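You operate a simulated robot arm through the tools that you are given. There is no shell and no other tool. Be economical: measure what you need, move in short steps, check, and stop when the job is done.

You are at the controls of a simulated robot arm. One attempt, no reset.

TASK
Rinse the grey sieve, put it away and drain the trough.
Fine: dunk it in the trough till no grit is left; it goes in the green drawer, closed again; pull the plug, let the trough run dry and leave the plug up; green sieve, jug, tap and teal handle stay. Where these are worked on the way, their far stop is far enough and under half their travel is too little: green drawer.
Where things are to end (x, y in the base frame): grey sieve within 0.06 m of [0.94, -0.03].

The check looks at the end state, three seconds after you hand in, the way a careful person would. Anything else that was tipped, shoved, dropped, spilled or broken makes it a failure.

THE ROBOT
A 6-joint arm with a fingered hand, fixed in place. Base frame: the origin is at the foot of the arm, x ahead of it, y to its left, z up. Lengths are in m, angles in rad, forces in N, time in s.
With the tool pointing down near the work surface it reaches from about 0.32 to 0.82 m from the base axis. Its first joint turns from -2.897 to 2.897 rad. Payload 4 kg.
The TCP is the grasp point between the finger pads, 0.026 m short of the fingertips. In the tool frame z runs along the fingers and y along their closing line. Largest opening 0.132 m; the body of the gripper starts 0.073 m behind the TCP. The gripper is a hand of 5 fingers: y runs from the thumb to the fingers, the wrist lies at [0, 0, -0.239] in the tool frame.
Orientation is that of the tool frame in the base frame, as a unit quaternion [w, x, y, z]. With the fingers straight down and closing along the base's y, the tool's x points along the base's -x, its y along +y and its z along -z.

THE INTERFACE
- The arm moves only by the tool nudge_tool. Its argument "series" is a list that holds one entry, the list of rows, each a list of 6 numbers: the shift along the tool's x, y, z in m, then the turn, a rotation vector about the tool's x, y, z in rad. In form: [[[dx, dy, dz, rx, ry, rz], ...]]. A call has 1 to 8 rows; each row shifts and turns the commanded pose from where the row before left it, along the tool's axes as they then stand. A row lasts 0.2 s, in which the tool goes at most 0.05 m and 0.15 rad; a call with a longer step from one row to the next is refused whole. Where a pose cannot be reached the arm comes as near as it can. A force on the tool above 40 N (or 10 N above the force at the start of the call, whichever is more), or a blocked arm, ends the call early, and 0.2 s more pass. In this call time passes only in rows, and 0.2 s behind the last. The reply holds the time, the measured pose of the TCP, the force on the tool along the base axes, the opening and the grip force, in the units named above and with some noise, with the torque about the TCP (base axes, N m) and any sound that the robot's microphone picked up, and new pictures: "show" is both (left out), scene, wrist or none.
- Cameras (640 x 400 px; columns grow to the right, rows downward): "scene" is fixed at [0.3982, -0.5003, 1.3765]; the picture's right is [0.94, -0.35, 0.00], its down [-0.23, -0.61, -0.76] and it looks along [0.26, 0.71, -0.65] (base axes); focal length 257 px, centre (320, 200). "wrist" rides on the gripper at [0.084, 0.002, -0.097] in the tool frame; the picture's right is [-0.02, 1.00, 0.00], its down [-0.75, -0.02, -0.66] and it looks along [-0.66, -0.01, 0.75] (tool axes); focal length 270 px, centre (320, 200). There is no depth. A picture from a camera that has moved, and an enlarged one, comes with that camera's place and axes in the base frame and with its lens.
- set_fingers(finger1, finger2, finger3, finger4, thumb_bend): sets how far each is bent, from 0 (flat) to 100 (curled in); at 30 the hand is open as for a grip, at 70 the pads meet at the TCP. One left out holds its place. A second passes; each finger stops where it meets its share of the squeeze, and holds until it gets a number again. It is the only way to open and close the hand. It gives what a move gives, with no picture; readings hold the bend of each and the force on the fingers (four entries, about 0 where the hand has none), thumb and palm.
- zoom(camera, box): a new picture of the part [left, top, right, bottom] of that camera's present view, enlarged. The clock stands still meanwhile.
- hand_in(): hands the job in; it is judged then, once.

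Work in short steps. Places have to be worked out from the pictures, the camera data and where the tool is seen: move nearer, look again, correct. Check each grasp and each placing, and mend what went wrong. You have 120 turns and 200 pictures in all, those below and enlarged ones among them. Open the gripper and draw the arm clear of the work before you hand the job in, unless the task says otherwise; then end with one line.

The tools are called after "Request:" as name(argument=value, ...) on one line, values as JSON. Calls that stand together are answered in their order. nudge_tool: Moves the arm, as the interface text tells. Its arguments: {"type":"object","properties":{"series":{"type":"array"},"show":{"type":"string","enum":["both","scene","wrist","none"]}},"required":["series"]} The other tools are called the same way: set_fingers (finger1, finger2, finger3, finger4, thumb_bend) moves the fingers one by one; zoom (camera, box) takes an enlarged picture of a part of a camera's view; hand_in () hands the job in.

At the start:

```text
t: 0.0
eef_pos: [0.4933, 0.042, 1.1919]
tool_rot: [0.0, 0.0, 1.0, 0.0]
contact_force: [-0.5, 0.0, 0.5]
torque: [0.0, 0.02, -0.02]
gripper_width: 0.1318
gripper_force: 0.0
shape: jaw
bend: [30.0, 30.0, 30.0, 30.0, 30.0]
finger forces: [0.0, 0.0, 0.1, 0.0, 0.0, 0.0]
```

scene: 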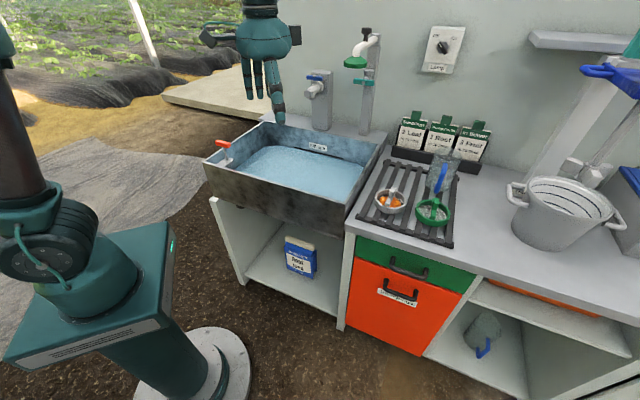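
wrist: 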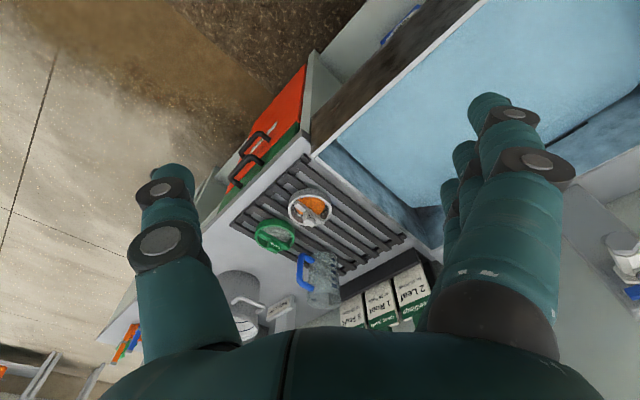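

The scene shows the trough, rack with two sieves and a jug, and the green drawer. I enlarge the key parts first.

Request:
zoom(camera="scene", box=[340, 130, 500, 230])

Request:
zoom(camera="scene", box=[190, 100, 390, 225])

Request:
zoom(camera="scene", box=[330, 220, 490, 320])

Request:
zoom(camera="wrist", box=[200, 120, 440, 270])

```text
4.00 times, centred on (420, 180) of scene
camera zoom: at [0.3982, -0.5003, 1.3765], right [0.94, -0.35, 0.0], down [-0.23, -0.61, -0.76], along [0.26, 0.71, -0.65], focal length 1027 px, centre (-80, 280)
```

zoom: 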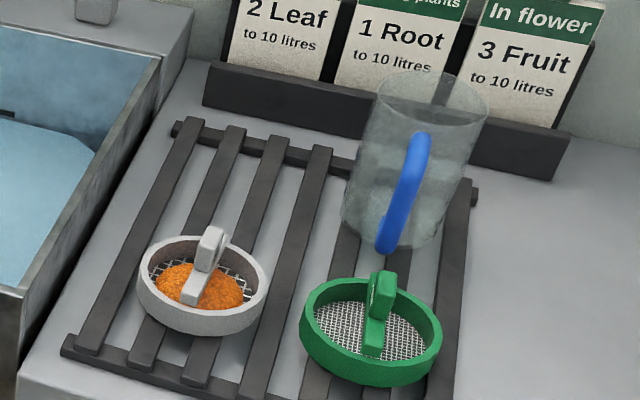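

```text
3.20 times, centred on (290, 162) of scene
camera zoom: at [0.3982, -0.5003, 1.3765], right [0.94, -0.35, 0.0], down [-0.23, -0.61, -0.76], along [0.26, 0.71, -0.65], focal length 822 px, centre (416, 320)
```

zoom: 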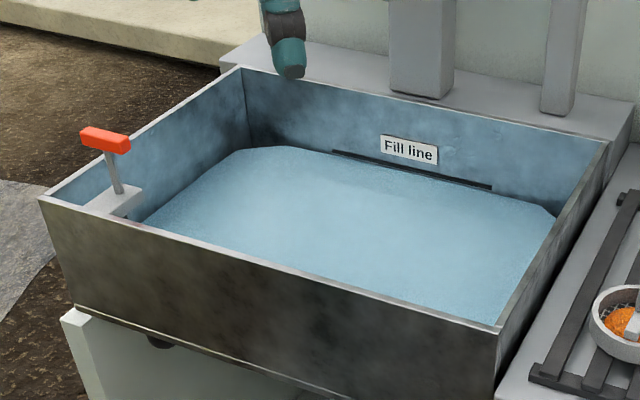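

```text
4.00 times, centred on (410, 270) of scene
camera zoom: at [0.3982, -0.5003, 1.3765], right [0.94, -0.35, 0.0], down [-0.23, -0.61, -0.76], along [0.26, 0.71, -0.65], focal length 1027 px, centre (-40, -80)
```

zoom: 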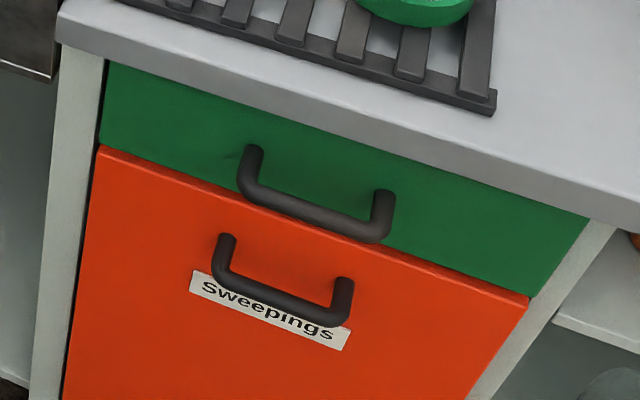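

```text
2.67 times, centred on (320, 195) of wrist
camera zoom: at [0.4086, 0.0433, 1.2884], right [0.02, 1.0, 0.0], down [0.75, -0.02, 0.66], along [0.66, -0.01, -0.75], focal length 721 px, centre (320, 213)
```

zoom: 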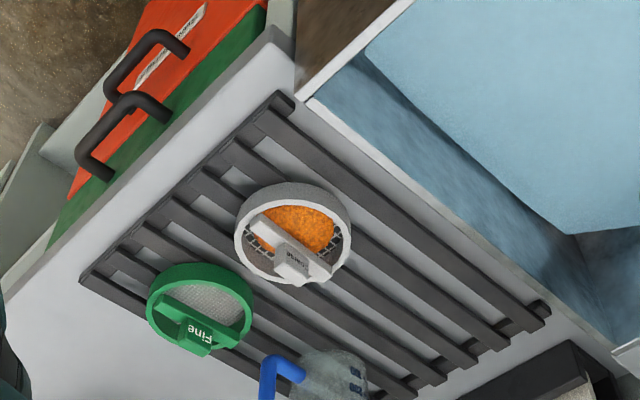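

Triangulation puts the grey sieve near (0.835, 0.013, 0.83). The green drawer handle is near (0.797, -0.178, 0.707), and the drawer opens along (-0.7, -0.7). I move closer for a better look at the sieve.

Request:
nudge_tool(series=[[[-0.032, -0.006, 0.03, 0, 0, 0], [-0.032, -0.006, 0.03, 0, 0, 0], [-0.032, -0.006, 0.03, 0, 0, 0], [-0.032, -0.006, 0.03, 0, 0, 0]]], show="both")

```text
t: 1.0
eef_pos: [0.6203, 0.0185, 1.0739]
tool_rot: [0.002, 0.0, 1.0, 0.0]
contact_force: [0.6, -0.5, 0.5]
torque: [0.02, 0.01, -0.01]
gripper_width: 0.1316
gripper_force: 0.1
shape: jaw
bend: [30.0, 30.0, 30.0, 30.0, 30.0]
finger forces: [0.1, 0.1, 0.0, 0.0, 0.1, 0.0]
camera wrist: at [0.5366, 0.0211, 1.1702], right [0.02, 1.0, 0.0], down [0.75, -0.02, 0.66], along [0.66, -0.01, -0.75], focal length 270 px, centre (320, 200)
```

scene: 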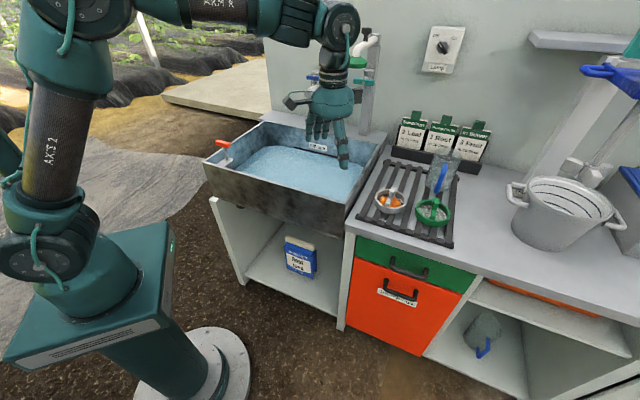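
wrist: 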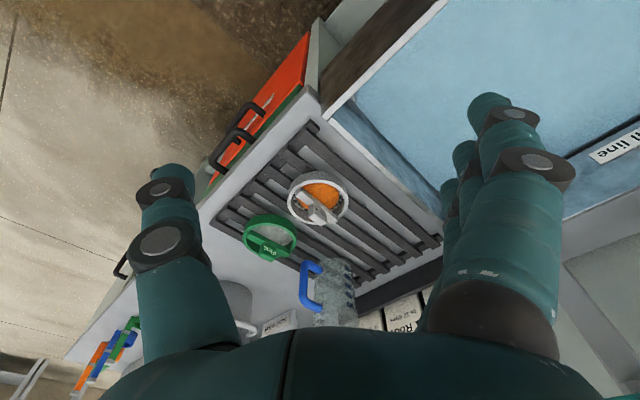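

The path is clear. I swing right to the front of the drawer while turning the hand -45° in yaw, then start the tilt.

Request:
nudge_tool(series=[[[0, -0.045, 0.02, 0, 0, 0.131], [-0.0059, -0.0446, 0.02, 0, 0, 0.131], [-0.0117, -0.0435, 0.02, 0, 0, 0.131], [-0.0172, -0.0416, 0.02, 0, 0, 0.131], [-0.0225, -0.039, 0.02, 0, 0, 0.131], [-0.0274, -0.0357, 0.02, 0, 0, 0.131], [0, 0, 0, -0.15, 0, 0], [0, 0, 0, -0.15, 0, 0]]], show="none")

Request:
nudge_tool(series=[[[0, 0, 0, -0.15, 0, 0], [0, 0, 0, -0.15, 0, 0], [0, 0, 0, -0.15, 0, 0], [0, 0, 0, -0.15, 0, 0], [0, 0, 0, -0.06, 0, 0]]], show="both")

```text
t: 2.8
eef_pos: [0.6203, -0.2531, 0.9527]
tool_rot: [0.057, 0.379, 0.913, 0.139]
contact_force: [0.3, 0.2, -0.6]
torque: [-0.02, -0.02, -0.01]
gripper_width: 0.1318
gripper_force: 0.1
shape: jaw
bend: [30.0, 30.0, 30.0, 30.0, 30.0]
finger forces: [0.1, 0.1, 0.0, 0.0, 0.0, 0.0]
```

```text
t: 4.0
eef_pos: [0.6202, -0.2525, 0.9523]
tool_rot: [0.177, 0.339, 0.819, 0.428]
contact_force: [-0.5, 0.8, -0.4]
torque: [0.01, 0.0, 0.01]
gripper_width: 0.1322
gripper_force: 0.1
shape: jaw
bend: [30.0, 30.0, 30.0, 30.0, 30.0]
finger forces: [0.0, 0.1, 0.0, 0.0, 0.1, 0.0]
camera wrist: at [0.5057, -0.2478, 1.0089], right [0.42, 0.39, 0.82], down [0.14, -0.92, 0.36], along [0.9, -0.03, -0.44], focal length 270 px, centre (320, 200)
```

scene: 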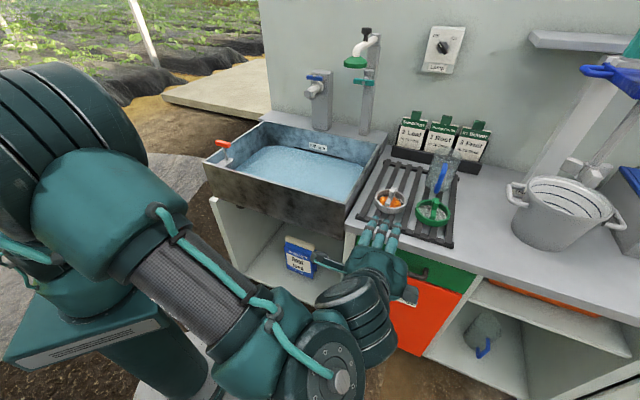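
wrist: 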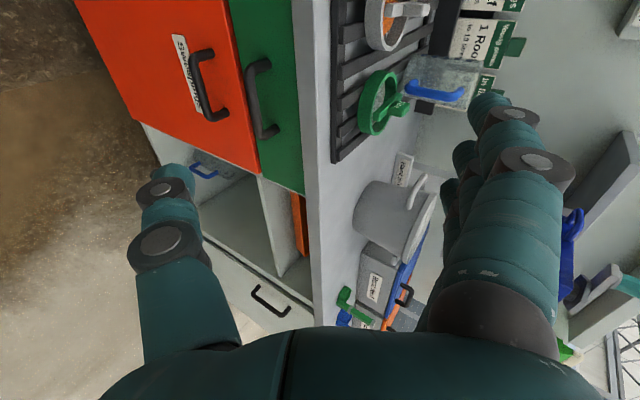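

The handle ray agrees with my estimate of (0.80, -0.174, 0.707). I go to a stand-off 0.15 m back along the tool axis and pre-close the hand part way.

Request:
nudge_tool(series=[[[-0.018, -0.0247, 0.034, 0, 0, 0], [-0.018, -0.0247, 0.034, 0, 0, 0], [-0.018, -0.0247, 0.034, 0, 0, 0], [-0.018, -0.0247, 0.034, 0, 0, 0]]], show="none")

Request:
set_fingers(finger1=48, finger2=48, finger3=48, finger4=48, thumb_bend=48)

Request:
nudge_tool(series=[[[0, 0, 0.03, 0, 0, 0]]], show="both")

```text
t: 5.0
eef_pos: [0.7078, -0.2675, 0.7951]
tool_rot: [0.177, 0.339, 0.82, 0.426]
contact_force: [0.8, -0.1, 0.1]
torque: [0.01, 0.04, 0.01]
gripper_width: 0.1321
gripper_force: 0.1
shape: jaw
bend: [30.0, 30.0, 30.0, 30.0, 30.0]
finger forces: [0.0, 0.1, 0.0, 0.1, 0.0, 0.0]
```

```text
t: 6.0
eef_pos: [0.7075, -0.2687, 0.7947]
tool_rot: [0.178, 0.34, 0.819, 0.427]
contact_force: [-0.5, 0.1, 0.1]
torque: [-0.04, 0.03, -0.04]
gripper_width: 0.0824
gripper_force: 0.1
shape: fingers
bend: [48.0, 48.0, 48.0, 48.0, 48.0]
finger forces: [0.0, 0.1, 0.0, 0.0, 0.1, 0.0]
```

```text
t: 6.4
eef_pos: [0.7257, -0.2519, 0.7772]
tool_rot: [0.177, 0.341, 0.819, 0.426]
contact_force: [0.2, 0.3, 0.1]
torque: [0.02, -0.03, 0.02]
gripper_width: 0.0821
gripper_force: 0.1
shape: fingers
bend: [48.0, 48.0, 48.0, 48.0, 48.0]
finger forces: [0.0, 0.1, 0.0, 0.0, 0.0, 0.1]
camera wrist: at [0.6116, -0.2461, 0.8334], right [0.42, 0.39, 0.82], down [0.14, -0.92, 0.36], along [0.9, -0.04, -0.44], focal length 270 px, centre (320, 200)
```

scene: 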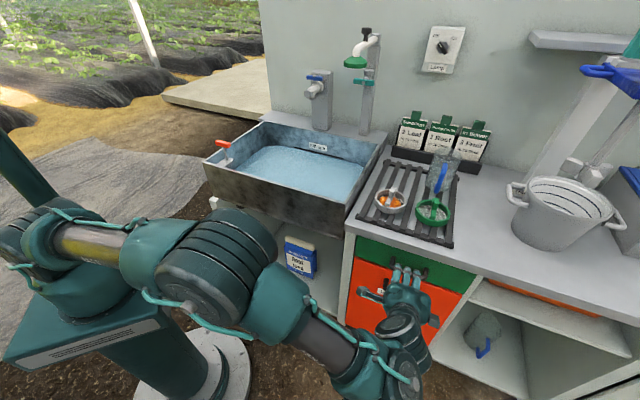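
wrist: 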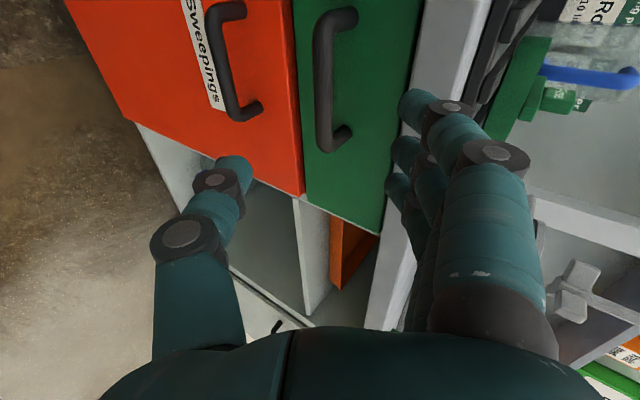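

The bar lines up with the tool axis, about 0.128 m ahead. I advance most of the way and look.

Request:
nudge_tool(series=[[[0.003, 0.002, 0.032, 0, 0, 0], [0.003, 0.002, 0.032, 0, 0, 0], [0.003, 0, 0.026, 0, 0, 0]]], show="both")

```text
t: 7.2
eef_pos: [0.7743, -0.1884, 0.7266]
tool_rot: [0.178, 0.339, 0.819, 0.426]
contact_force: [0.5, -0.2, 0.0]
torque: [0.02, 0.02, 0.04]
gripper_width: 0.0823
gripper_force: 0.1
shape: fingers
bend: [48.0, 48.0, 48.0, 48.0, 48.0]
finger forces: [0.0, 0.0, 0.0, 0.0, 0.0, 0.1]
camera wrist: at [0.6598, -0.1823, 0.7829], right [0.42, 0.39, 0.82], down [0.14, -0.92, 0.37], along [0.9, -0.04, -0.44], focal length 270 px, centre (320, 200)
```

scene: 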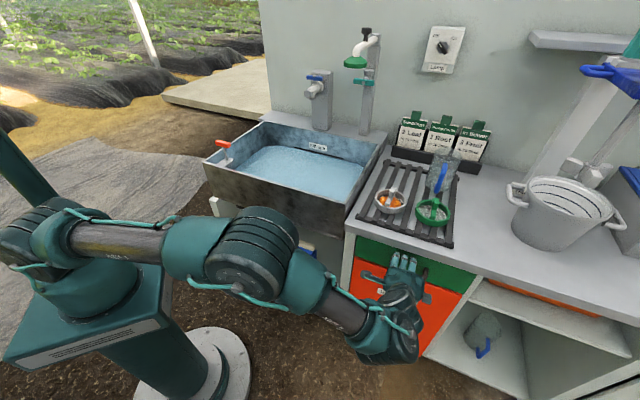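
wrist: 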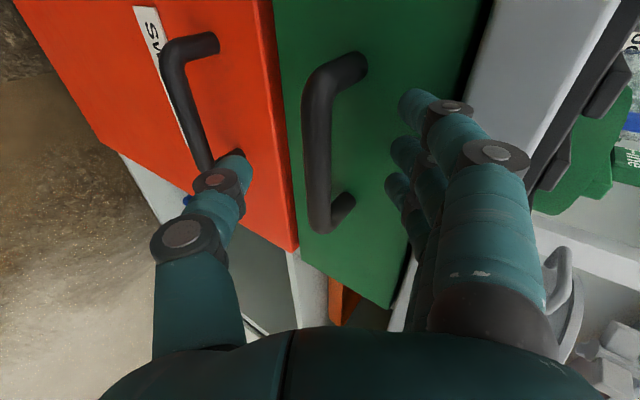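

There's about 0.034 m to go. The orange handle's bar is far enough below the thumb, at z≈0.59. I advance 0.026 m and close.

Request:
nudge_tool(series=[[[0.003, 0, 0.014, 0, 0, 0], [0.003, 0, 0.013, 0, 0, 0]]], show="wrist")

Request:
set_fingers(finger1=75, finger2=75, finger3=75, finger4=75, thumb_bend=75)

Request:
zoom(camera="wrist", box=[160, 50, 560, 300])

```text
t: 7.9
eef_pos: [0.7843, -0.1756, 0.7104]
tool_rot: [0.178, 0.345, 0.818, 0.425]
contact_force: [-17.9, -10.7, 1.6]
torque: [0.22, -0.33, 0.34]
gripper_width: 0.0764
gripper_force: 9.9
shape: fingers
bend: [52.0, 51.0, 51.0, 51.0, 48.0]
finger forces: [5.5, 5.1, 4.8, 4.2, 0.0, 0.0]
stopped in row 2: the force on the tool passed its limit at 43 N (the readings are from after the stop); the commanded pose is now the measured one
camera wrist: at [0.6703, -0.1685, 0.767], right [0.43, 0.39, 0.82], down [0.14, -0.92, 0.37], along [0.89, -0.04, -0.45], focal length 270 px, centre (320, 200)
```

wrist: 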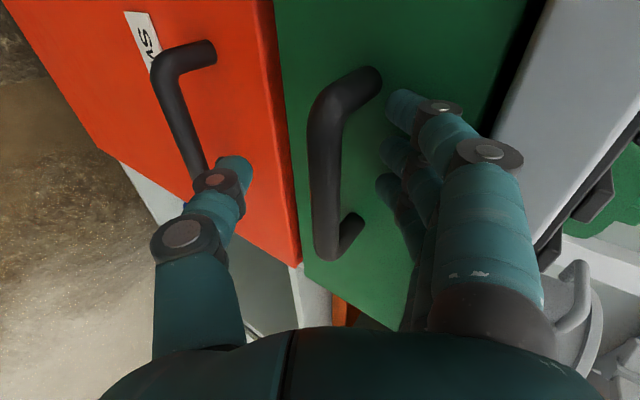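

```text
t: 8.9
eef_pos: [0.7855, -0.1733, 0.7114]
tool_rot: [0.179, 0.342, 0.819, 0.425]
contact_force: [-1.1, 1.5, 8.0]
torque: [0.44, -0.01, 0.15]
gripper_width: 0.0361
gripper_force: 16.7
shape: fingers
bend: [72.0, 73.0, 73.0, 73.0, 69.0]
finger forces: [10.4, 3.4, 3.5, 3.5, 12.1, 0.1]
```

```text
1.60 times, centred on (360, 175) of wrist
camera zoom: at [0.6713, -0.1668, 0.7679], right [0.42, 0.39, 0.82], down [0.14, -0.92, 0.37], along [0.9, -0.04, -0.44], focal length 432 px, centre (256, 240)
```

zoom: 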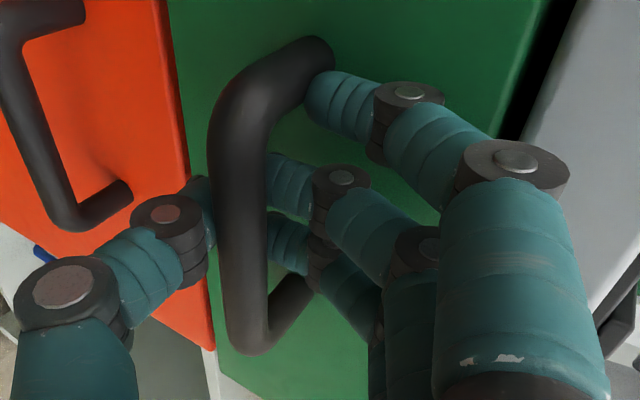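

The fingers sit behind the bar and the thumb is below it, so the handle is gripped. I pull a first 0.06 m straight out.

Request:
nudge_tool(series=[[[0, -0.0115, -0.0164, 0, 0, 0], [0, -0.0115, -0.0164, 0, 0, 0], [0, -0.0115, -0.0164, 0, 0, 0]]], show="both")

```text
t: 9.7
eef_pos: [0.7425, -0.2152, 0.7128]
tool_rot: [0.179, 0.344, 0.819, 0.424]
contact_force: [6.8, -6.4, 3.5]
torque: [0.33, -0.03, -0.05]
gripper_width: 0.0357
gripper_force: 17.2
shape: fingers
bend: [72.0, 73.0, 73.0, 73.0, 69.0]
finger forces: [9.9, 3.2, 3.4, 3.3, 13.8, 0.0]
camera wrist: at [0.6277, -0.2094, 0.7682], right [0.42, 0.39, 0.82], down [0.14, -0.92, 0.37], along [0.9, -0.04, -0.44], focal length 270 px, centre (320, 200)
```

scene: 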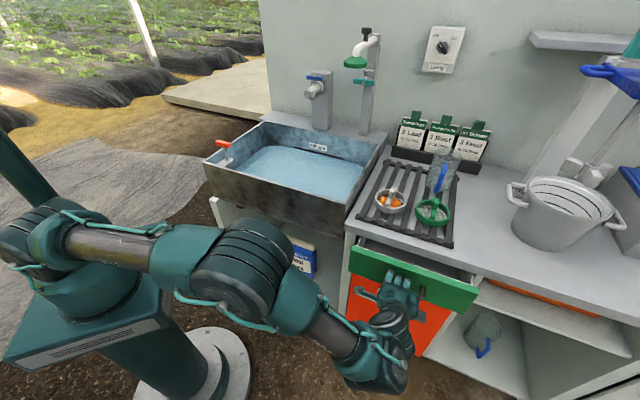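
wrist: 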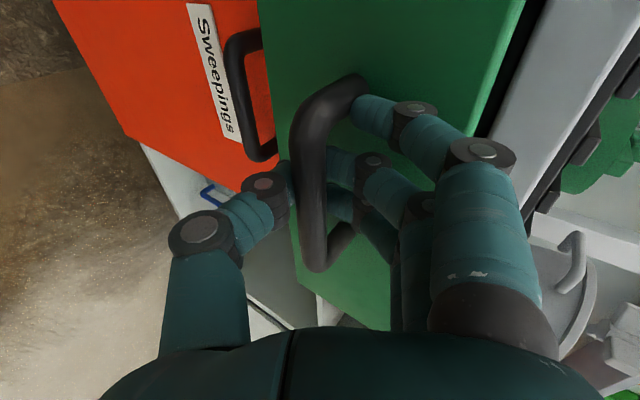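

The drawer is moving straight out. I keep pulling until the stop.

Request:
nudge_tool(series=[[[0, -0.0172, -0.0246, 0, 0, 0], [0, -0.0172, -0.0246, 0, 0, 0], [0, -0.0172, -0.0246, 0, 0, 0], [0, -0.0172, -0.0246, 0, 0, 0]]], show="none")

Request:
nudge_tool(series=[[[0, -0.0115, -0.0164, 0, 0, 0], [0, -0.0115, -0.0164, 0, 0, 0], [0, -0.0115, -0.0164, 0, 0, 0], [0, -0.0115, -0.0164, 0, 0, 0]]], show="both")

```text
t: 10.7
eef_pos: [0.6556, -0.3013, 0.7124]
tool_rot: [0.179, 0.343, 0.819, 0.424]
contact_force: [14.7, -14.1, 1.6]
torque: [0.39, -0.07, -0.17]
gripper_width: 0.0359
gripper_force: 17.7
shape: fingers
bend: [72.0, 74.0, 73.0, 73.0, 69.0]
finger forces: [11.6, 3.0, 2.9, 3.1, 14.0, 0.2]
```

```text
t: 11.7
eef_pos: [0.5995, -0.3576, 0.7119]
tool_rot: [0.178, 0.344, 0.819, 0.424]
contact_force: [13.0, -14.3, -1.5]
torque: [0.27, -0.08, -0.14]
gripper_width: 0.0359
gripper_force: 16.1
shape: fingers
bend: [73.0, 74.0, 74.0, 73.0, 69.0]
finger forces: [9.5, 2.8, 2.8, 2.9, 14.7, 0.0]
camera wrist: at [0.4847, -0.3501, 0.7685], right [0.42, 0.39, 0.82], down [0.14, -0.92, 0.37], along [0.89, -0.04, -0.44], focal length 270 px, centre (320, 200)
```

scene: 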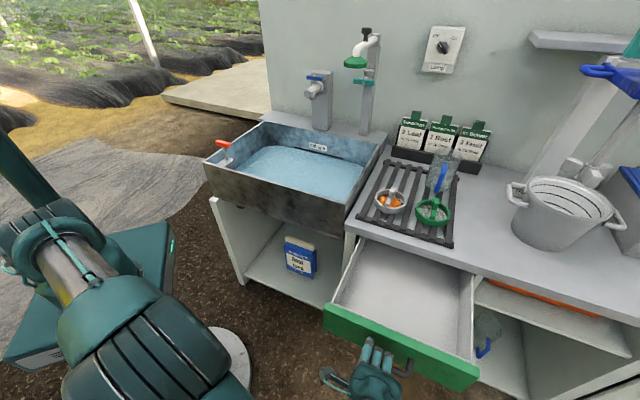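
wrist: 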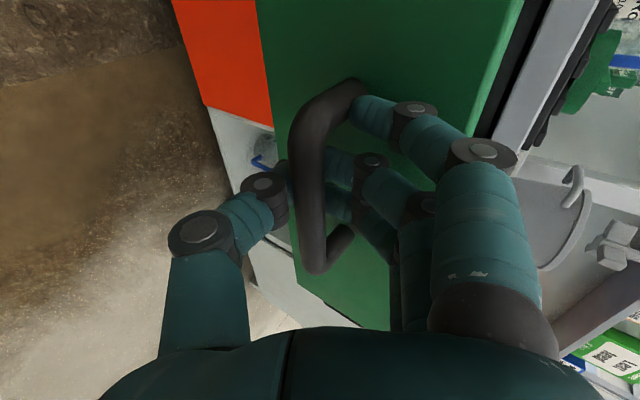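

The drawer is open about 0.26 m with the interior exposed. I release the handle and back out along the tool axis.

Request:
set_fingers(finger1=54, finger2=54, finger3=54, finger4=54, thumb_bend=45)

Request:
nudge_tool(series=[[[0, -0.003, -0.02, 0, 0, 0], [0, 0, -0.03, 0, 0, 0], [0, 0, -0.04, 0, 0, 0], [0, 0, -0.04, 0, 0, 0]]], show="both")

```text
t: 12.7
eef_pos: [0.5999, -0.356, 0.7125]
tool_rot: [0.178, 0.342, 0.819, 0.426]
contact_force: [-0.6, -0.9, -0.2]
torque: [-0.01, 0.0, -0.04]
gripper_width: 0.0757
gripper_force: 0.1
shape: fingers
bend: [54.0, 54.0, 54.0, 54.0, 45.0]
finger forces: [0.0, 0.1, 0.1, 0.0, 0.0, 0.1]
```

```text
t: 13.7
eef_pos: [0.5239, -0.4331, 0.7847]
tool_rot: [0.177, 0.343, 0.819, 0.425]
contact_force: [-0.1, -0.5, -0.9]
torque: [0.0, 0.0, -0.01]
gripper_width: 0.0759
gripper_force: 0.0
shape: fingers
bend: [54.0, 54.0, 54.0, 54.0, 45.0]
finger forces: [0.0, 0.0, 0.0, 0.0, 0.1, 0.0]
camera wrist: at [0.4099, -0.4261, 0.8411], right [0.42, 0.39, 0.82], down [0.14, -0.92, 0.37], along [0.9, -0.04, -0.44], focal length 270 px, centre (320, 200)
```

scene: 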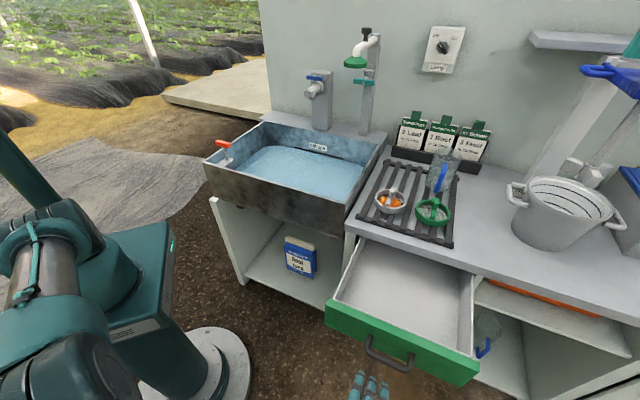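
wrist: 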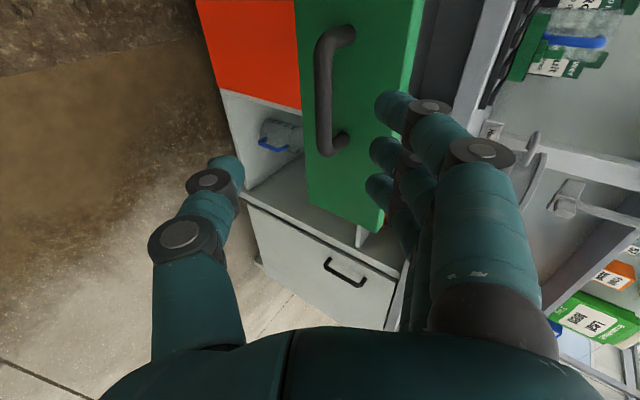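

I lift away and re-level the hand to straight down.

Request:
nudge_tool(series=[[[0, 0.036, -0.025, 0, 0, 0], [0, 0.036, -0.025, 0, 0, 0], [0, 0.036, -0.025, 0, 0, 0], [0, 0.036, -0.025, 0, 0, 0], [0, 0.036, -0.025, 0, 0, 0], [0, 0.036, -0.025, 0, 0, 0], [0, 0, 0, 0.15, 0, 0], [0, 0, 0, 0.15, 0, 0]]], show="none")

Request:
nudge_tool(series=[[[0, 0, 0, 0.15, 0, 0], [0, 0, 0, 0.15, 0, 0], [0, 0, 0, 0.15, 0, 0], [0, 0, 0, 0.15, 0, 0], [0, 0, 0, 0.06, 0, 0], [0.042, 0.022, 0, 0, 0, 0], [0.042, 0.022, 0, 0, 0, 0], [0.042, 0.022, 0, 0, 0, 0]]], show="none")

Request:
set_fingers(finger1=30, finger2=30, finger3=30, finger4=30, thumb_bend=30)

```text
t: 15.5
eef_pos: [0.5173, -0.3863, 1.0179]
tool_rot: [0.125, 0.366, 0.873, 0.298]
contact_force: [-0.2, 1.0, -0.2]
torque: [0.01, -0.03, -0.02]
gripper_width: 0.0761
gripper_force: 0.1
shape: fingers
bend: [54.0, 54.0, 54.0, 54.0, 45.0]
finger forces: [0.0, 0.0, 0.0, 0.0, 0.0, 0.0]
out of reach, approached as far as the arm can: row 4, 5, 6
```

```text
t: 17.3
eef_pos: [0.475, -0.248, 1.0162]
tool_rot: [0.0, 0.386, 0.922, -0.001]
contact_force: [-0.2, 1.1, 0.9]
torque: [0.01, 0.01, -0.03]
gripper_width: 0.076
gripper_force: 0.1
shape: fingers
bend: [54.0, 54.0, 54.0, 54.0, 45.0]
finger forces: [0.0, 0.0, 0.0, 0.0, 0.0, 0.0]
```

```text
t: 18.3
eef_pos: [0.4756, -0.2493, 1.0173]
tool_rot: [0.001, 0.386, 0.923, 0.0]
contact_force: [-0.7, 0.7, -1.2]
torque: [-0.01, 0.02, 0.01]
gripper_width: 0.1383
gripper_force: 0.1
shape: fingers
bend: [30.0, 30.0, 30.0, 30.0, 30.0]
finger forces: [0.0, 0.1, 0.1, 0.0, 0.1, 0.1]
```

I move above the rack so the camera looks at the grey sieve in the bench-aligned orientation.

Request:
nudge_tool(series=[[[0.01, 0.0455, 0, 0, 0, 0], [0.01, 0.0455, 0, 0, 0, 0], [0.01, 0.0455, 0, 0, 0, 0], [0.01, 0.0455, 0, 0, 0, 0], [0.01, 0.0455, 0, 0, 0, 0], [0.01, 0.0455, 0, 0, 0, 0], [0.01, 0.0455, 0, 0, 0, 0], [0.01, 0.0455, 0, 0, 0, 0]]], show="none")

Request:
nudge_tool(series=[[[0.01, 0.036, 0.0, 0, 0, 0], [0.01, 0.036, 0.0, 0, 0, 0]]], show="both")

Request:
zoom(camera="wrist", box=[200, 100, 440, 250])

```text
t: 20.1
eef_pos: [0.6812, 0.0607, 1.015]
tool_rot: [0.001, 0.387, 0.922, -0.002]
contact_force: [-0.1, 0.4, -0.5]
torque: [0.0, -0.02, -0.04]
gripper_width: 0.1385
gripper_force: 0.1
shape: fingers
bend: [30.0, 30.0, 30.0, 30.0, 30.0]
finger forces: [0.0, 0.0, 0.1, 0.1, 0.0, 0.1]
```

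```text
t: 20.7
eef_pos: [0.7178, 0.1254, 1.0165]
tool_rot: [0.0, 0.387, 0.922, -0.001]
contact_force: [0.2, -0.2, -0.2]
torque: [-0.01, 0.02, -0.01]
gripper_width: 0.1384
gripper_force: 0.1
shape: fingers
bend: [30.0, 30.0, 30.0, 30.0, 30.0]
finger forces: [0.0, 0.0, 0.0, 0.1, 0.0, 0.1]
camera wrist: at [0.6601, 0.1883, 1.1121], right [0.73, 0.69, 0.0], down [0.52, -0.55, 0.66], along [0.45, -0.48, -0.75], focal length 270 px, centre (320, 200)
```

scene: 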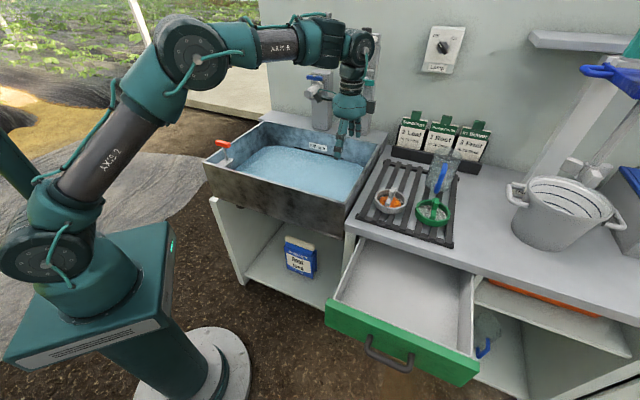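
wrist: 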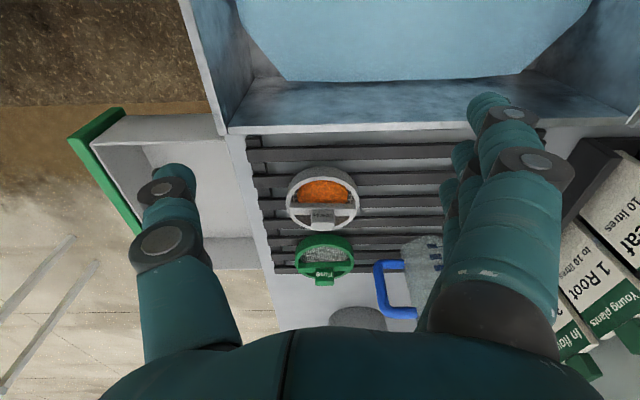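

```text
2.67 times, centred on (320, 175) of wrist
camera zoom: at [0.6601, 0.1883, 1.1121], right [0.73, 0.69, 0.0], down [0.52, -0.55, 0.66], along [0.45, -0.48, -0.75], focal length 721 px, centre (320, 267)
```

zoom: 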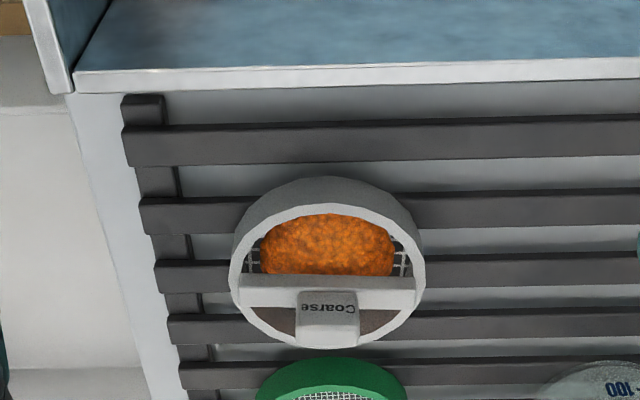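

The sieve handle is a bar across the rim with a raised block labelled "Coarse". I look at its shape more closely in both views.

Request:
zoom(camera="scene", box=[368, 175, 416, 220])

Request:
zoom(camera="wrist", box=[280, 160, 365, 240])

```text
8.89 times, centred on (392, 198) of scene
camera zoom: at [0.3982, -0.5003, 1.3765], right [0.94, -0.35, 0.0], down [-0.23, -0.61, -0.76], along [0.26, 0.71, -0.65], focal length 2283 px, centre (-320, 222)
```

zoom: 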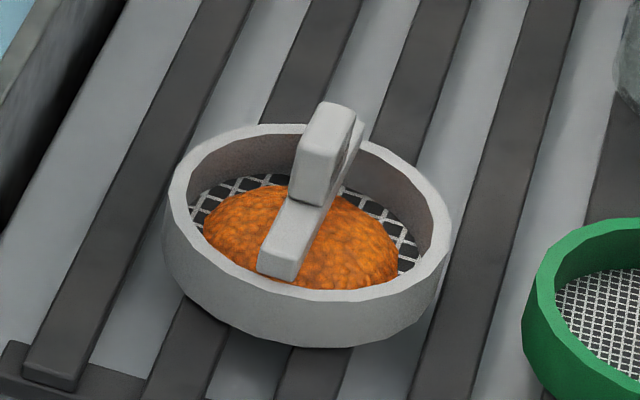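

```text
5.00 times, centred on (322, 200) of wrist
camera zoom: at [0.6601, 0.1883, 1.1121], right [0.73, 0.69, 0.0], down [0.52, -0.55, 0.66], along [0.45, -0.48, -0.75], focal length 1351 px, centre (308, 200)
```

zoom: 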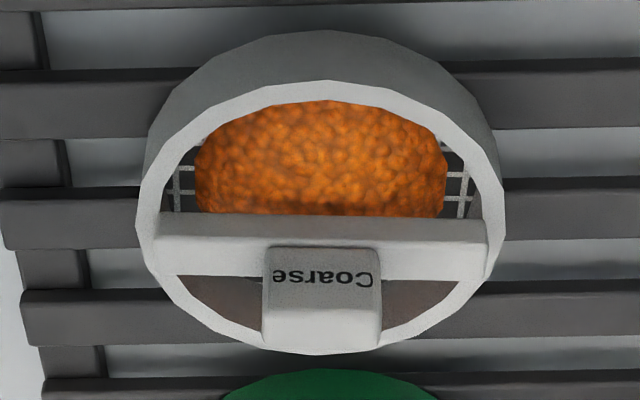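

The block is about 0.03 x 0.017 m, centred near (0.836, 0.008), with its top at z≈0.872. I'll grip across its thin side, so I move above it and turn the hand -90°.

Request:
nudge_tool(series=[[[-0.0415, 0, 0.005, 0, 0, 0], [-0.0415, 0, 0.005, 0, 0, 0], [-0.0415, 0, 0.005, 0, 0, 0], [-0.0415, 0, 0.005, 0, 0, 0], [0, 0, 0, 0, 0, -0.143], [0, 0, 0, 0, 0, -0.143], [0, 0, 0, 0, 0, -0.143], [0, 0, 0, 0, 0, -0.143]]], show="none")

Request:
nudge_tool(series=[[[0, 0, 0, 0, 0, -0.143], [0, 0, 0, 0, 0, -0.143], [0, 0, 0, 0, 0, -0.143], [0, 0, 0, 0, 0, -0.143], [0, 0, 0, 0, 0, -0.143], [0, 0, 0, 0, 0, -0.143], [0, 0, 0, 0, 0, -0.143]]], show="both")

```text
t: 22.5
eef_pos: [0.7958, 0.0237, 0.9958]
tool_rot: [-0.001, 0.11, 0.994, -0.001]
contact_force: [0.2, 0.6, -0.4]
torque: [0.04, -0.02, 0.0]
gripper_width: 0.1387
gripper_force: 0.1
shape: fingers
bend: [30.0, 30.0, 30.0, 30.0, 30.0]
finger forces: [0.0, 0.0, 0.0, 0.0, 0.0, 0.1]
out of reach, approached as far as the arm can: row 3, 4
```

```text
t: 24.1
eef_pos: [0.7951, 0.0245, 0.9949]
tool_rot: [0.0, -0.38, 0.925, -0.002]
contact_force: [-0.3, 0.2, -0.3]
torque: [-0.01, 0.03, 0.01]
gripper_width: 0.1388
gripper_force: 0.1
shape: fingers
bend: [30.0, 30.0, 30.0, 30.0, 30.0]
finger forces: [0.0, 0.0, 0.1, 0.0, 0.0, 0.0]
camera wrist: at [0.7344, -0.0332, 1.0918], right [-0.69, 0.72, 0.0], down [0.55, 0.52, 0.66], along [0.48, 0.45, -0.75], focal length 270 px, centre (320, 200)
```

scene: 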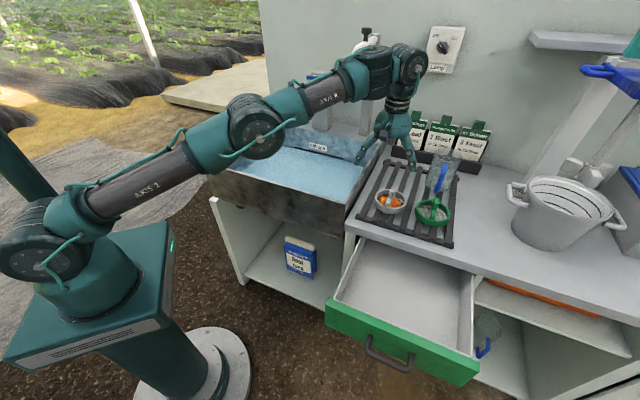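
wrist: 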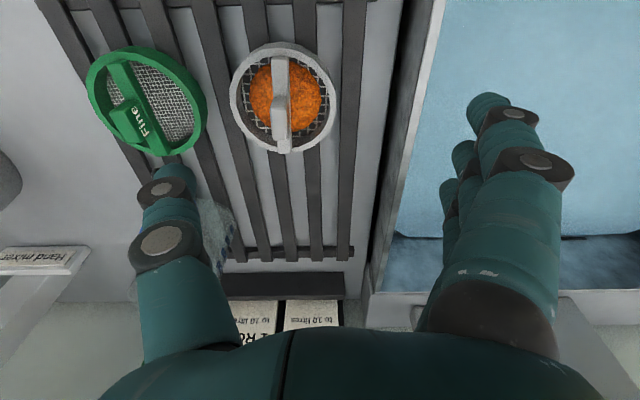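

Vertical reach stops short at this height, so I tilt the hand 0.3 rad along the bar direction. The pads stay parallel to the block. Then I move over it at (0.832, 0.007) and narrow the fingers.

Request:
nudge_tool(series=[[[0, 0, 0, 0, -0.15, 0], [0, 0, 0, 0, -0.15, 0], [0.003, -0.0192, 0.033, 0, 0, 0], [0.003, -0.0192, 0.033, 0, 0, 0]]], show="none")

Request:
set_fingers(finger1=48, finger2=48, finger3=48, finger4=48, thumb_bend=48)

Request:
nudge_tool(series=[[[0.001, 0, 0.003, 0, 0, 0]]], show="both")

```text
t: 25.1
eef_pos: [0.8327, -0.0153, 0.9294]
tool_rot: [0.1, -0.381, 0.919, 0.021]
contact_force: [-0.2, 0.9, 0.2]
torque: [0.0, 0.04, 0.01]
gripper_width: 0.1389
gripper_force: 0.0
shape: fingers
bend: [30.0, 30.0, 30.0, 30.0, 30.0]
finger forces: [0.1, 0.1, 0.1, 0.1, 0.1, 0.0]
out of reach, approached as far as the arm can: row 1
```

```text
t: 26.1
eef_pos: [0.8321, -0.0144, 0.9275]
tool_rot: [0.098, -0.381, 0.919, 0.021]
contact_force: [-0.5, -0.1, 0.8]
torque: [-0.02, -0.02, 0.0]
gripper_width: 0.0823
gripper_force: 0.1
shape: fingers
bend: [48.0, 48.0, 48.0, 48.0, 48.0]
finger forces: [0.1, 0.0, 0.1, 0.0, 0.0, 0.0]
```

```text
t: 26.5
eef_pos: [0.8324, -0.0166, 0.925]
tool_rot: [0.099, -0.379, 0.92, 0.021]
contact_force: [-0.1, 0.6, -0.5]
torque: [-0.04, -0.02, 0.03]
gripper_width: 0.082
gripper_force: 0.1
shape: fingers
bend: [48.0, 48.0, 48.0, 48.0, 48.0]
finger forces: [0.0, 0.0, 0.0, 0.0, 0.0, 0.0]
camera wrist: at [0.7573, -0.0835, 1.0029], right [-0.69, 0.72, -0.03], down [0.42, 0.44, 0.79], along [0.59, 0.53, -0.61], focal length 270 px, centre (320, 200)
```

scene: 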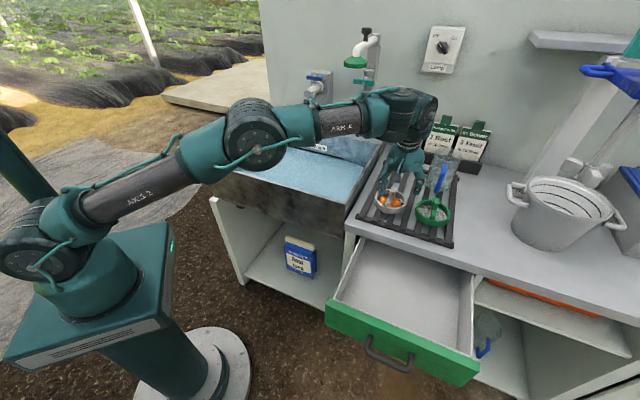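
wrist: 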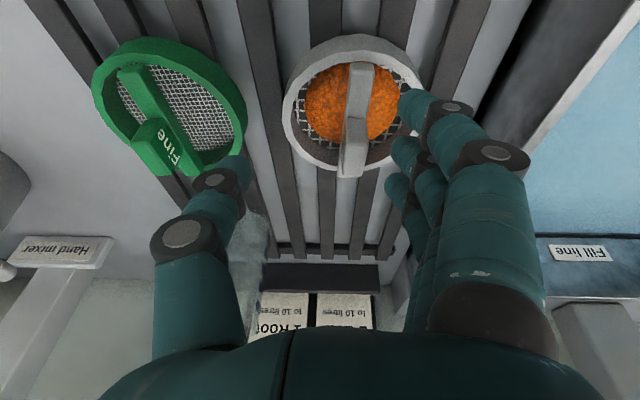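

The block is now at about (0.829, 0.007). I correct sideways by about 0.024 m and come down 0.03 m.

Request:
nudge_tool(series=[[[-0.014, 0.0192, 0.002, 0, 0, 0], [0.006, 0.001, 0.0294, 0, 0, 0]]], show="wrist")

Request:
zoom(camera="wrist", box=[180, 60, 500, 260])

Request:
zoom(camera="scene", box=[350, 150, 446, 230])

```text
t: 27.1
eef_pos: [0.8286, 0.0068, 0.8963]
tool_rot: [0.099, -0.381, 0.919, 0.021]
contact_force: [-0.9, 1.0, -0.2]
torque: [0.03, 0.03, 0.01]
gripper_width: 0.0824
gripper_force: 0.0
shape: fingers
bend: [48.0, 48.0, 48.0, 48.0, 48.0]
finger forces: [0.1, 0.0, 0.1, 0.0, 0.0, 0.0]
camera wrist: at [0.7546, -0.06, 0.9743], right [-0.69, 0.72, -0.03], down [0.42, 0.44, 0.79], along [0.59, 0.53, -0.61], focal length 270 px, centre (320, 200)
```

wrist: 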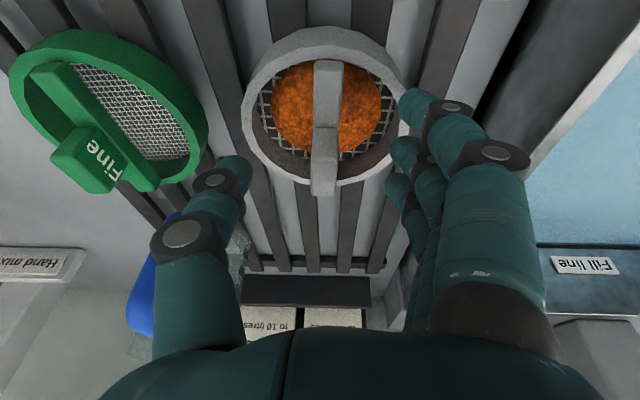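

```text
2.00 times, centred on (340, 160) of wrist
camera zoom: at [0.7546, -0.06, 0.9743], right [-0.69, 0.72, -0.03], down [0.42, 0.44, 0.79], along [0.59, 0.53, -0.61], focal length 541 px, centre (280, 280)
```

zoom: 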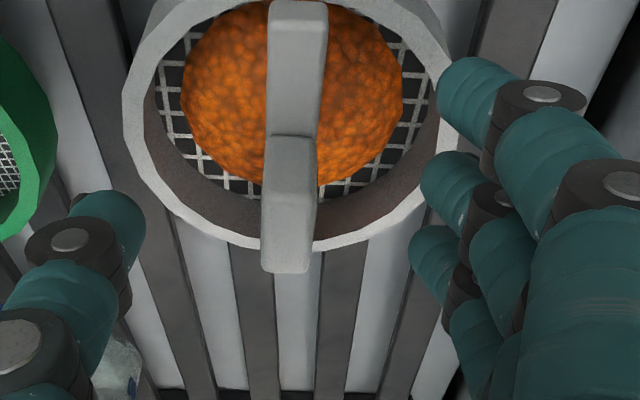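

```text
5.00 times, centred on (398, 190) of scene
camera zoom: at [0.3982, -0.5003, 1.3765], right [0.94, -0.35, 0.0], down [-0.23, -0.61, -0.76], along [0.26, 0.71, -0.65], focal length 1284 px, centre (-70, 250)
```

zoom: 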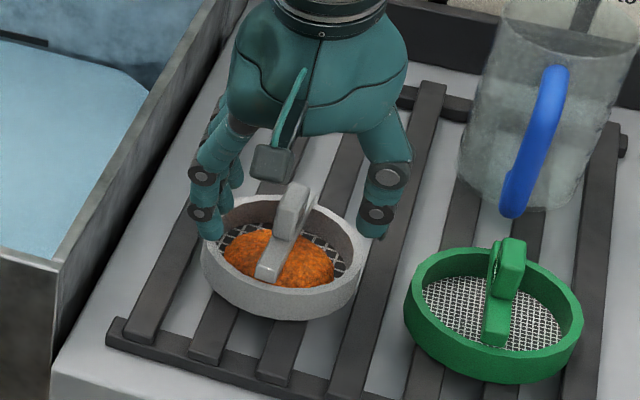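

Alignment is good: the block sits between thumb and fingers. I descend the last 0.028 m and close gently.

Request:
nudge_tool(series=[[[0.001, 0.0005, 0.0145, 0, 0, 0], [0.001, 0.0005, 0.0145, 0, 0, 0]]], show="none")

Request:
set_fingers(finger1=62, finger2=75, finger3=75, finger4=62, thumb_bend=75)

Request:
zoom(camera="wrist", box=[180, 60, 500, 260])

Request:
zoom(camera="scene", box=[350, 150, 446, 230])

```text
t: 27.8
eef_pos: [0.8353, 0.0097, 0.881]
tool_rot: [0.105, -0.381, 0.918, 0.018]
contact_force: [-1.4, -0.1, 12.0]
torque: [0.23, 0.62, -0.01]
gripper_width: 0.084
gripper_force: 6.1
shape: fingers
bend: [48.0, 48.0, 48.0, 48.0, 48.0]
finger forces: [5.4, 5.9, 0.1, 0.1, 0.1, 0.0]
stopped in row 2: the force on the tool passed its limit at 50 N (the readings are from after the stop); the commanded pose is now the measured one
```

```text
t: 28.8
eef_pos: [0.8345, 0.0087, 0.8792]
tool_rot: [0.104, -0.381, 0.919, 0.018]
contact_force: [-1.3, -0.8, 0.5]
torque: [-0.04, 0.07, 0.03]
gripper_width: 0.0424
gripper_force: 14.4
shape: fingers
bend: [58.0, 73.0, 72.0, 62.0, 68.0]
finger forces: [3.1, 3.8, 7.0, 0.1, 14.7, 0.0]
```

```text
2.00 times, centred on (340, 160) of wrist
camera zoom: at [0.7585, -0.0587, 0.9557], right [-0.69, 0.72, -0.04], down [0.41, 0.44, 0.8], along [0.6, 0.53, -0.6], focal length 541 px, centre (280, 280)
```

zoom: 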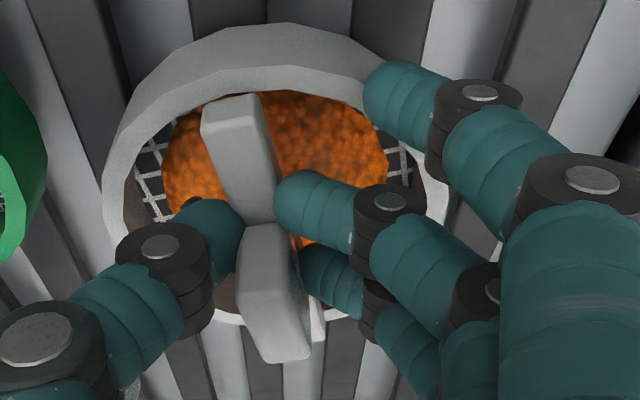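

```text
5.00 times, centred on (398, 190) of scene
camera zoom: at [0.3982, -0.5003, 1.3765], right [0.94, -0.35, 0.0], down [-0.23, -0.61, -0.76], along [0.26, 0.71, -0.65], focal length 1284 px, centre (-70, 250)
```

zoom: 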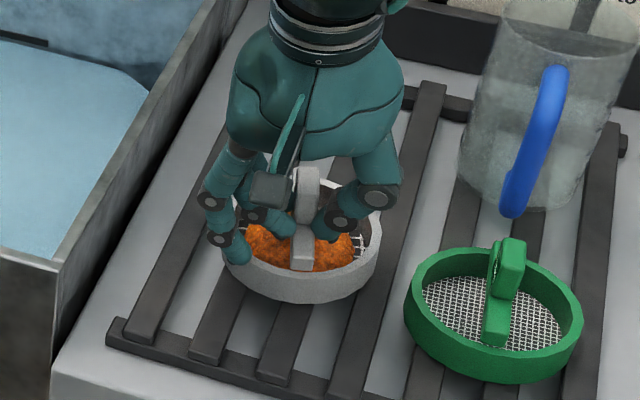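

Fingers 2 and 3 and the thumb hold the block, while finger 1 rests on the rim. I move finger 1 off and add finger 4.

Request:
set_fingers(finger1=40, finger2=80, finger3=80, finger4=75, thumb_bend=80)

Request:
zoom(camera="wrist", box=[180, 60, 500, 260])

```text
t: 29.8
eef_pos: [0.8349, 0.0094, 0.879]
tool_rot: [0.105, -0.38, 0.919, 0.018]
contact_force: [-0.3, -0.7, 1.7]
torque: [-0.08, 0.07, 0.0]
gripper_width: 0.0675
gripper_force: 22.6
shape: fingers
bend: [40.0, 77.0, 72.0, 73.0, 68.0]
finger forces: [0.0, 11.9, 7.0, 4.7, 21.8, 0.0]
```

```text
2.00 times, centred on (340, 160) of wrist
camera zoom: at [0.7585, -0.0587, 0.9559], right [-0.69, 0.72, -0.04], down [0.41, 0.44, 0.8], along [0.6, 0.53, -0.6], focal length 541 px, centre (280, 280)
```

zoom: 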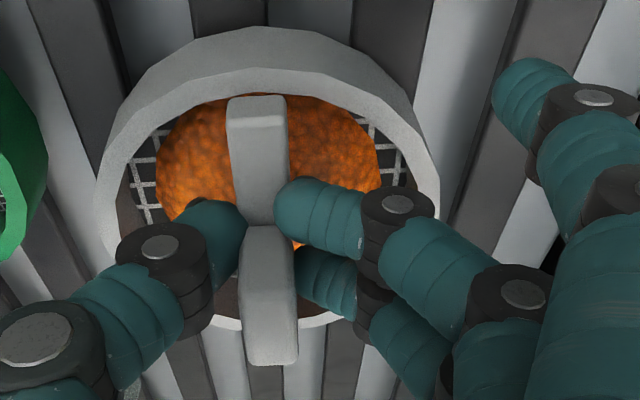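

The grip is firm, with 22 N on the thumb. I lift 0.08 m and check that the sieve comes along level.

Request:
nudge_tool(series=[[[-0.004, 0, -0.02, 0, 0, 0], [-0.006, -0.001, -0.03, 0, 0, 0], [-0.006, -0.001, -0.03, 0, 0, 0]]], show="both")

Request:
zoom(camera="scene", box=[350, 130, 446, 230])

```text
t: 30.6
eef_pos: [0.8281, 0.0059, 0.9581]
tool_rot: [0.103, -0.381, 0.919, 0.017]
contact_force: [0.4, -0.1, -0.3]
torque: [0.02, -0.01, 0.02]
gripper_width: 0.0667
gripper_force: 22.5
shape: fingers
bend: [40.0, 77.0, 72.0, 73.0, 68.0]
finger forces: [0.0, 10.4, 8.6, 3.9, 21.2, 0.0]
out of reach, approached as far as the arm can: row 3
camera wrist: at [0.7527, -0.0619, 1.0351], right [-0.69, 0.72, -0.04], down [0.41, 0.44, 0.8], along [0.6, 0.53, -0.6], focal length 270 px, centre (320, 200)
```

scene: 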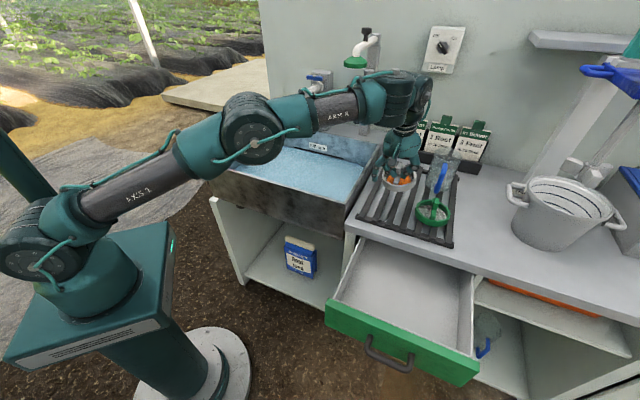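
wrist: 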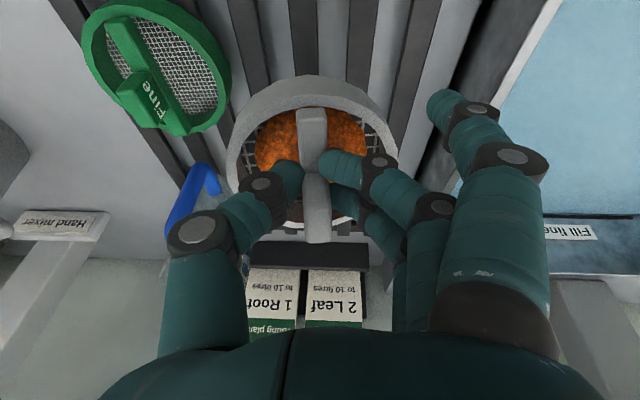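

```text
4.00 times, centred on (398, 180) of scene
camera zoom: at [0.3982, -0.5003, 1.3765], right [0.94, -0.35, 0.0], down [-0.23, -0.61, -0.76], along [0.26, 0.71, -0.65], focal length 1027 px, centre (8, 280)
```

zoom: 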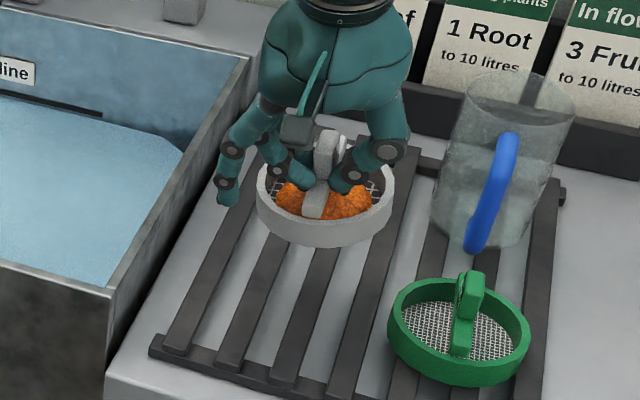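

The sieve is held level. I move toward the trough while raising it to clear the rim.

Request:
nudge_tool(series=[[[-0.003, 0.025, -0.03, 0, 0, 0], [-0.003, 0.025, -0.03, 0, 0, 0], [-0.003, 0.03, -0.01, 0, 0, 0]]], show="scene")

```text
t: 31.4
eef_pos: [0.7668, 0.0597, 1.0236]
tool_rot: [0.104, -0.38, 0.919, 0.019]
contact_force: [-1.4, -1.2, -0.4]
torque: [-0.01, 0.01, 0.01]
gripper_width: 0.0666
gripper_force: 21.7
shape: fingers
bend: [40.0, 77.0, 72.0, 73.0, 68.0]
finger forces: [0.0, 10.6, 8.6, 3.8, 21.1, 0.1]
```

scene: 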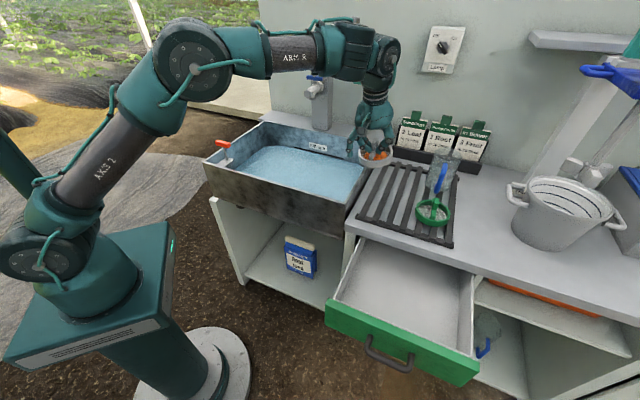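

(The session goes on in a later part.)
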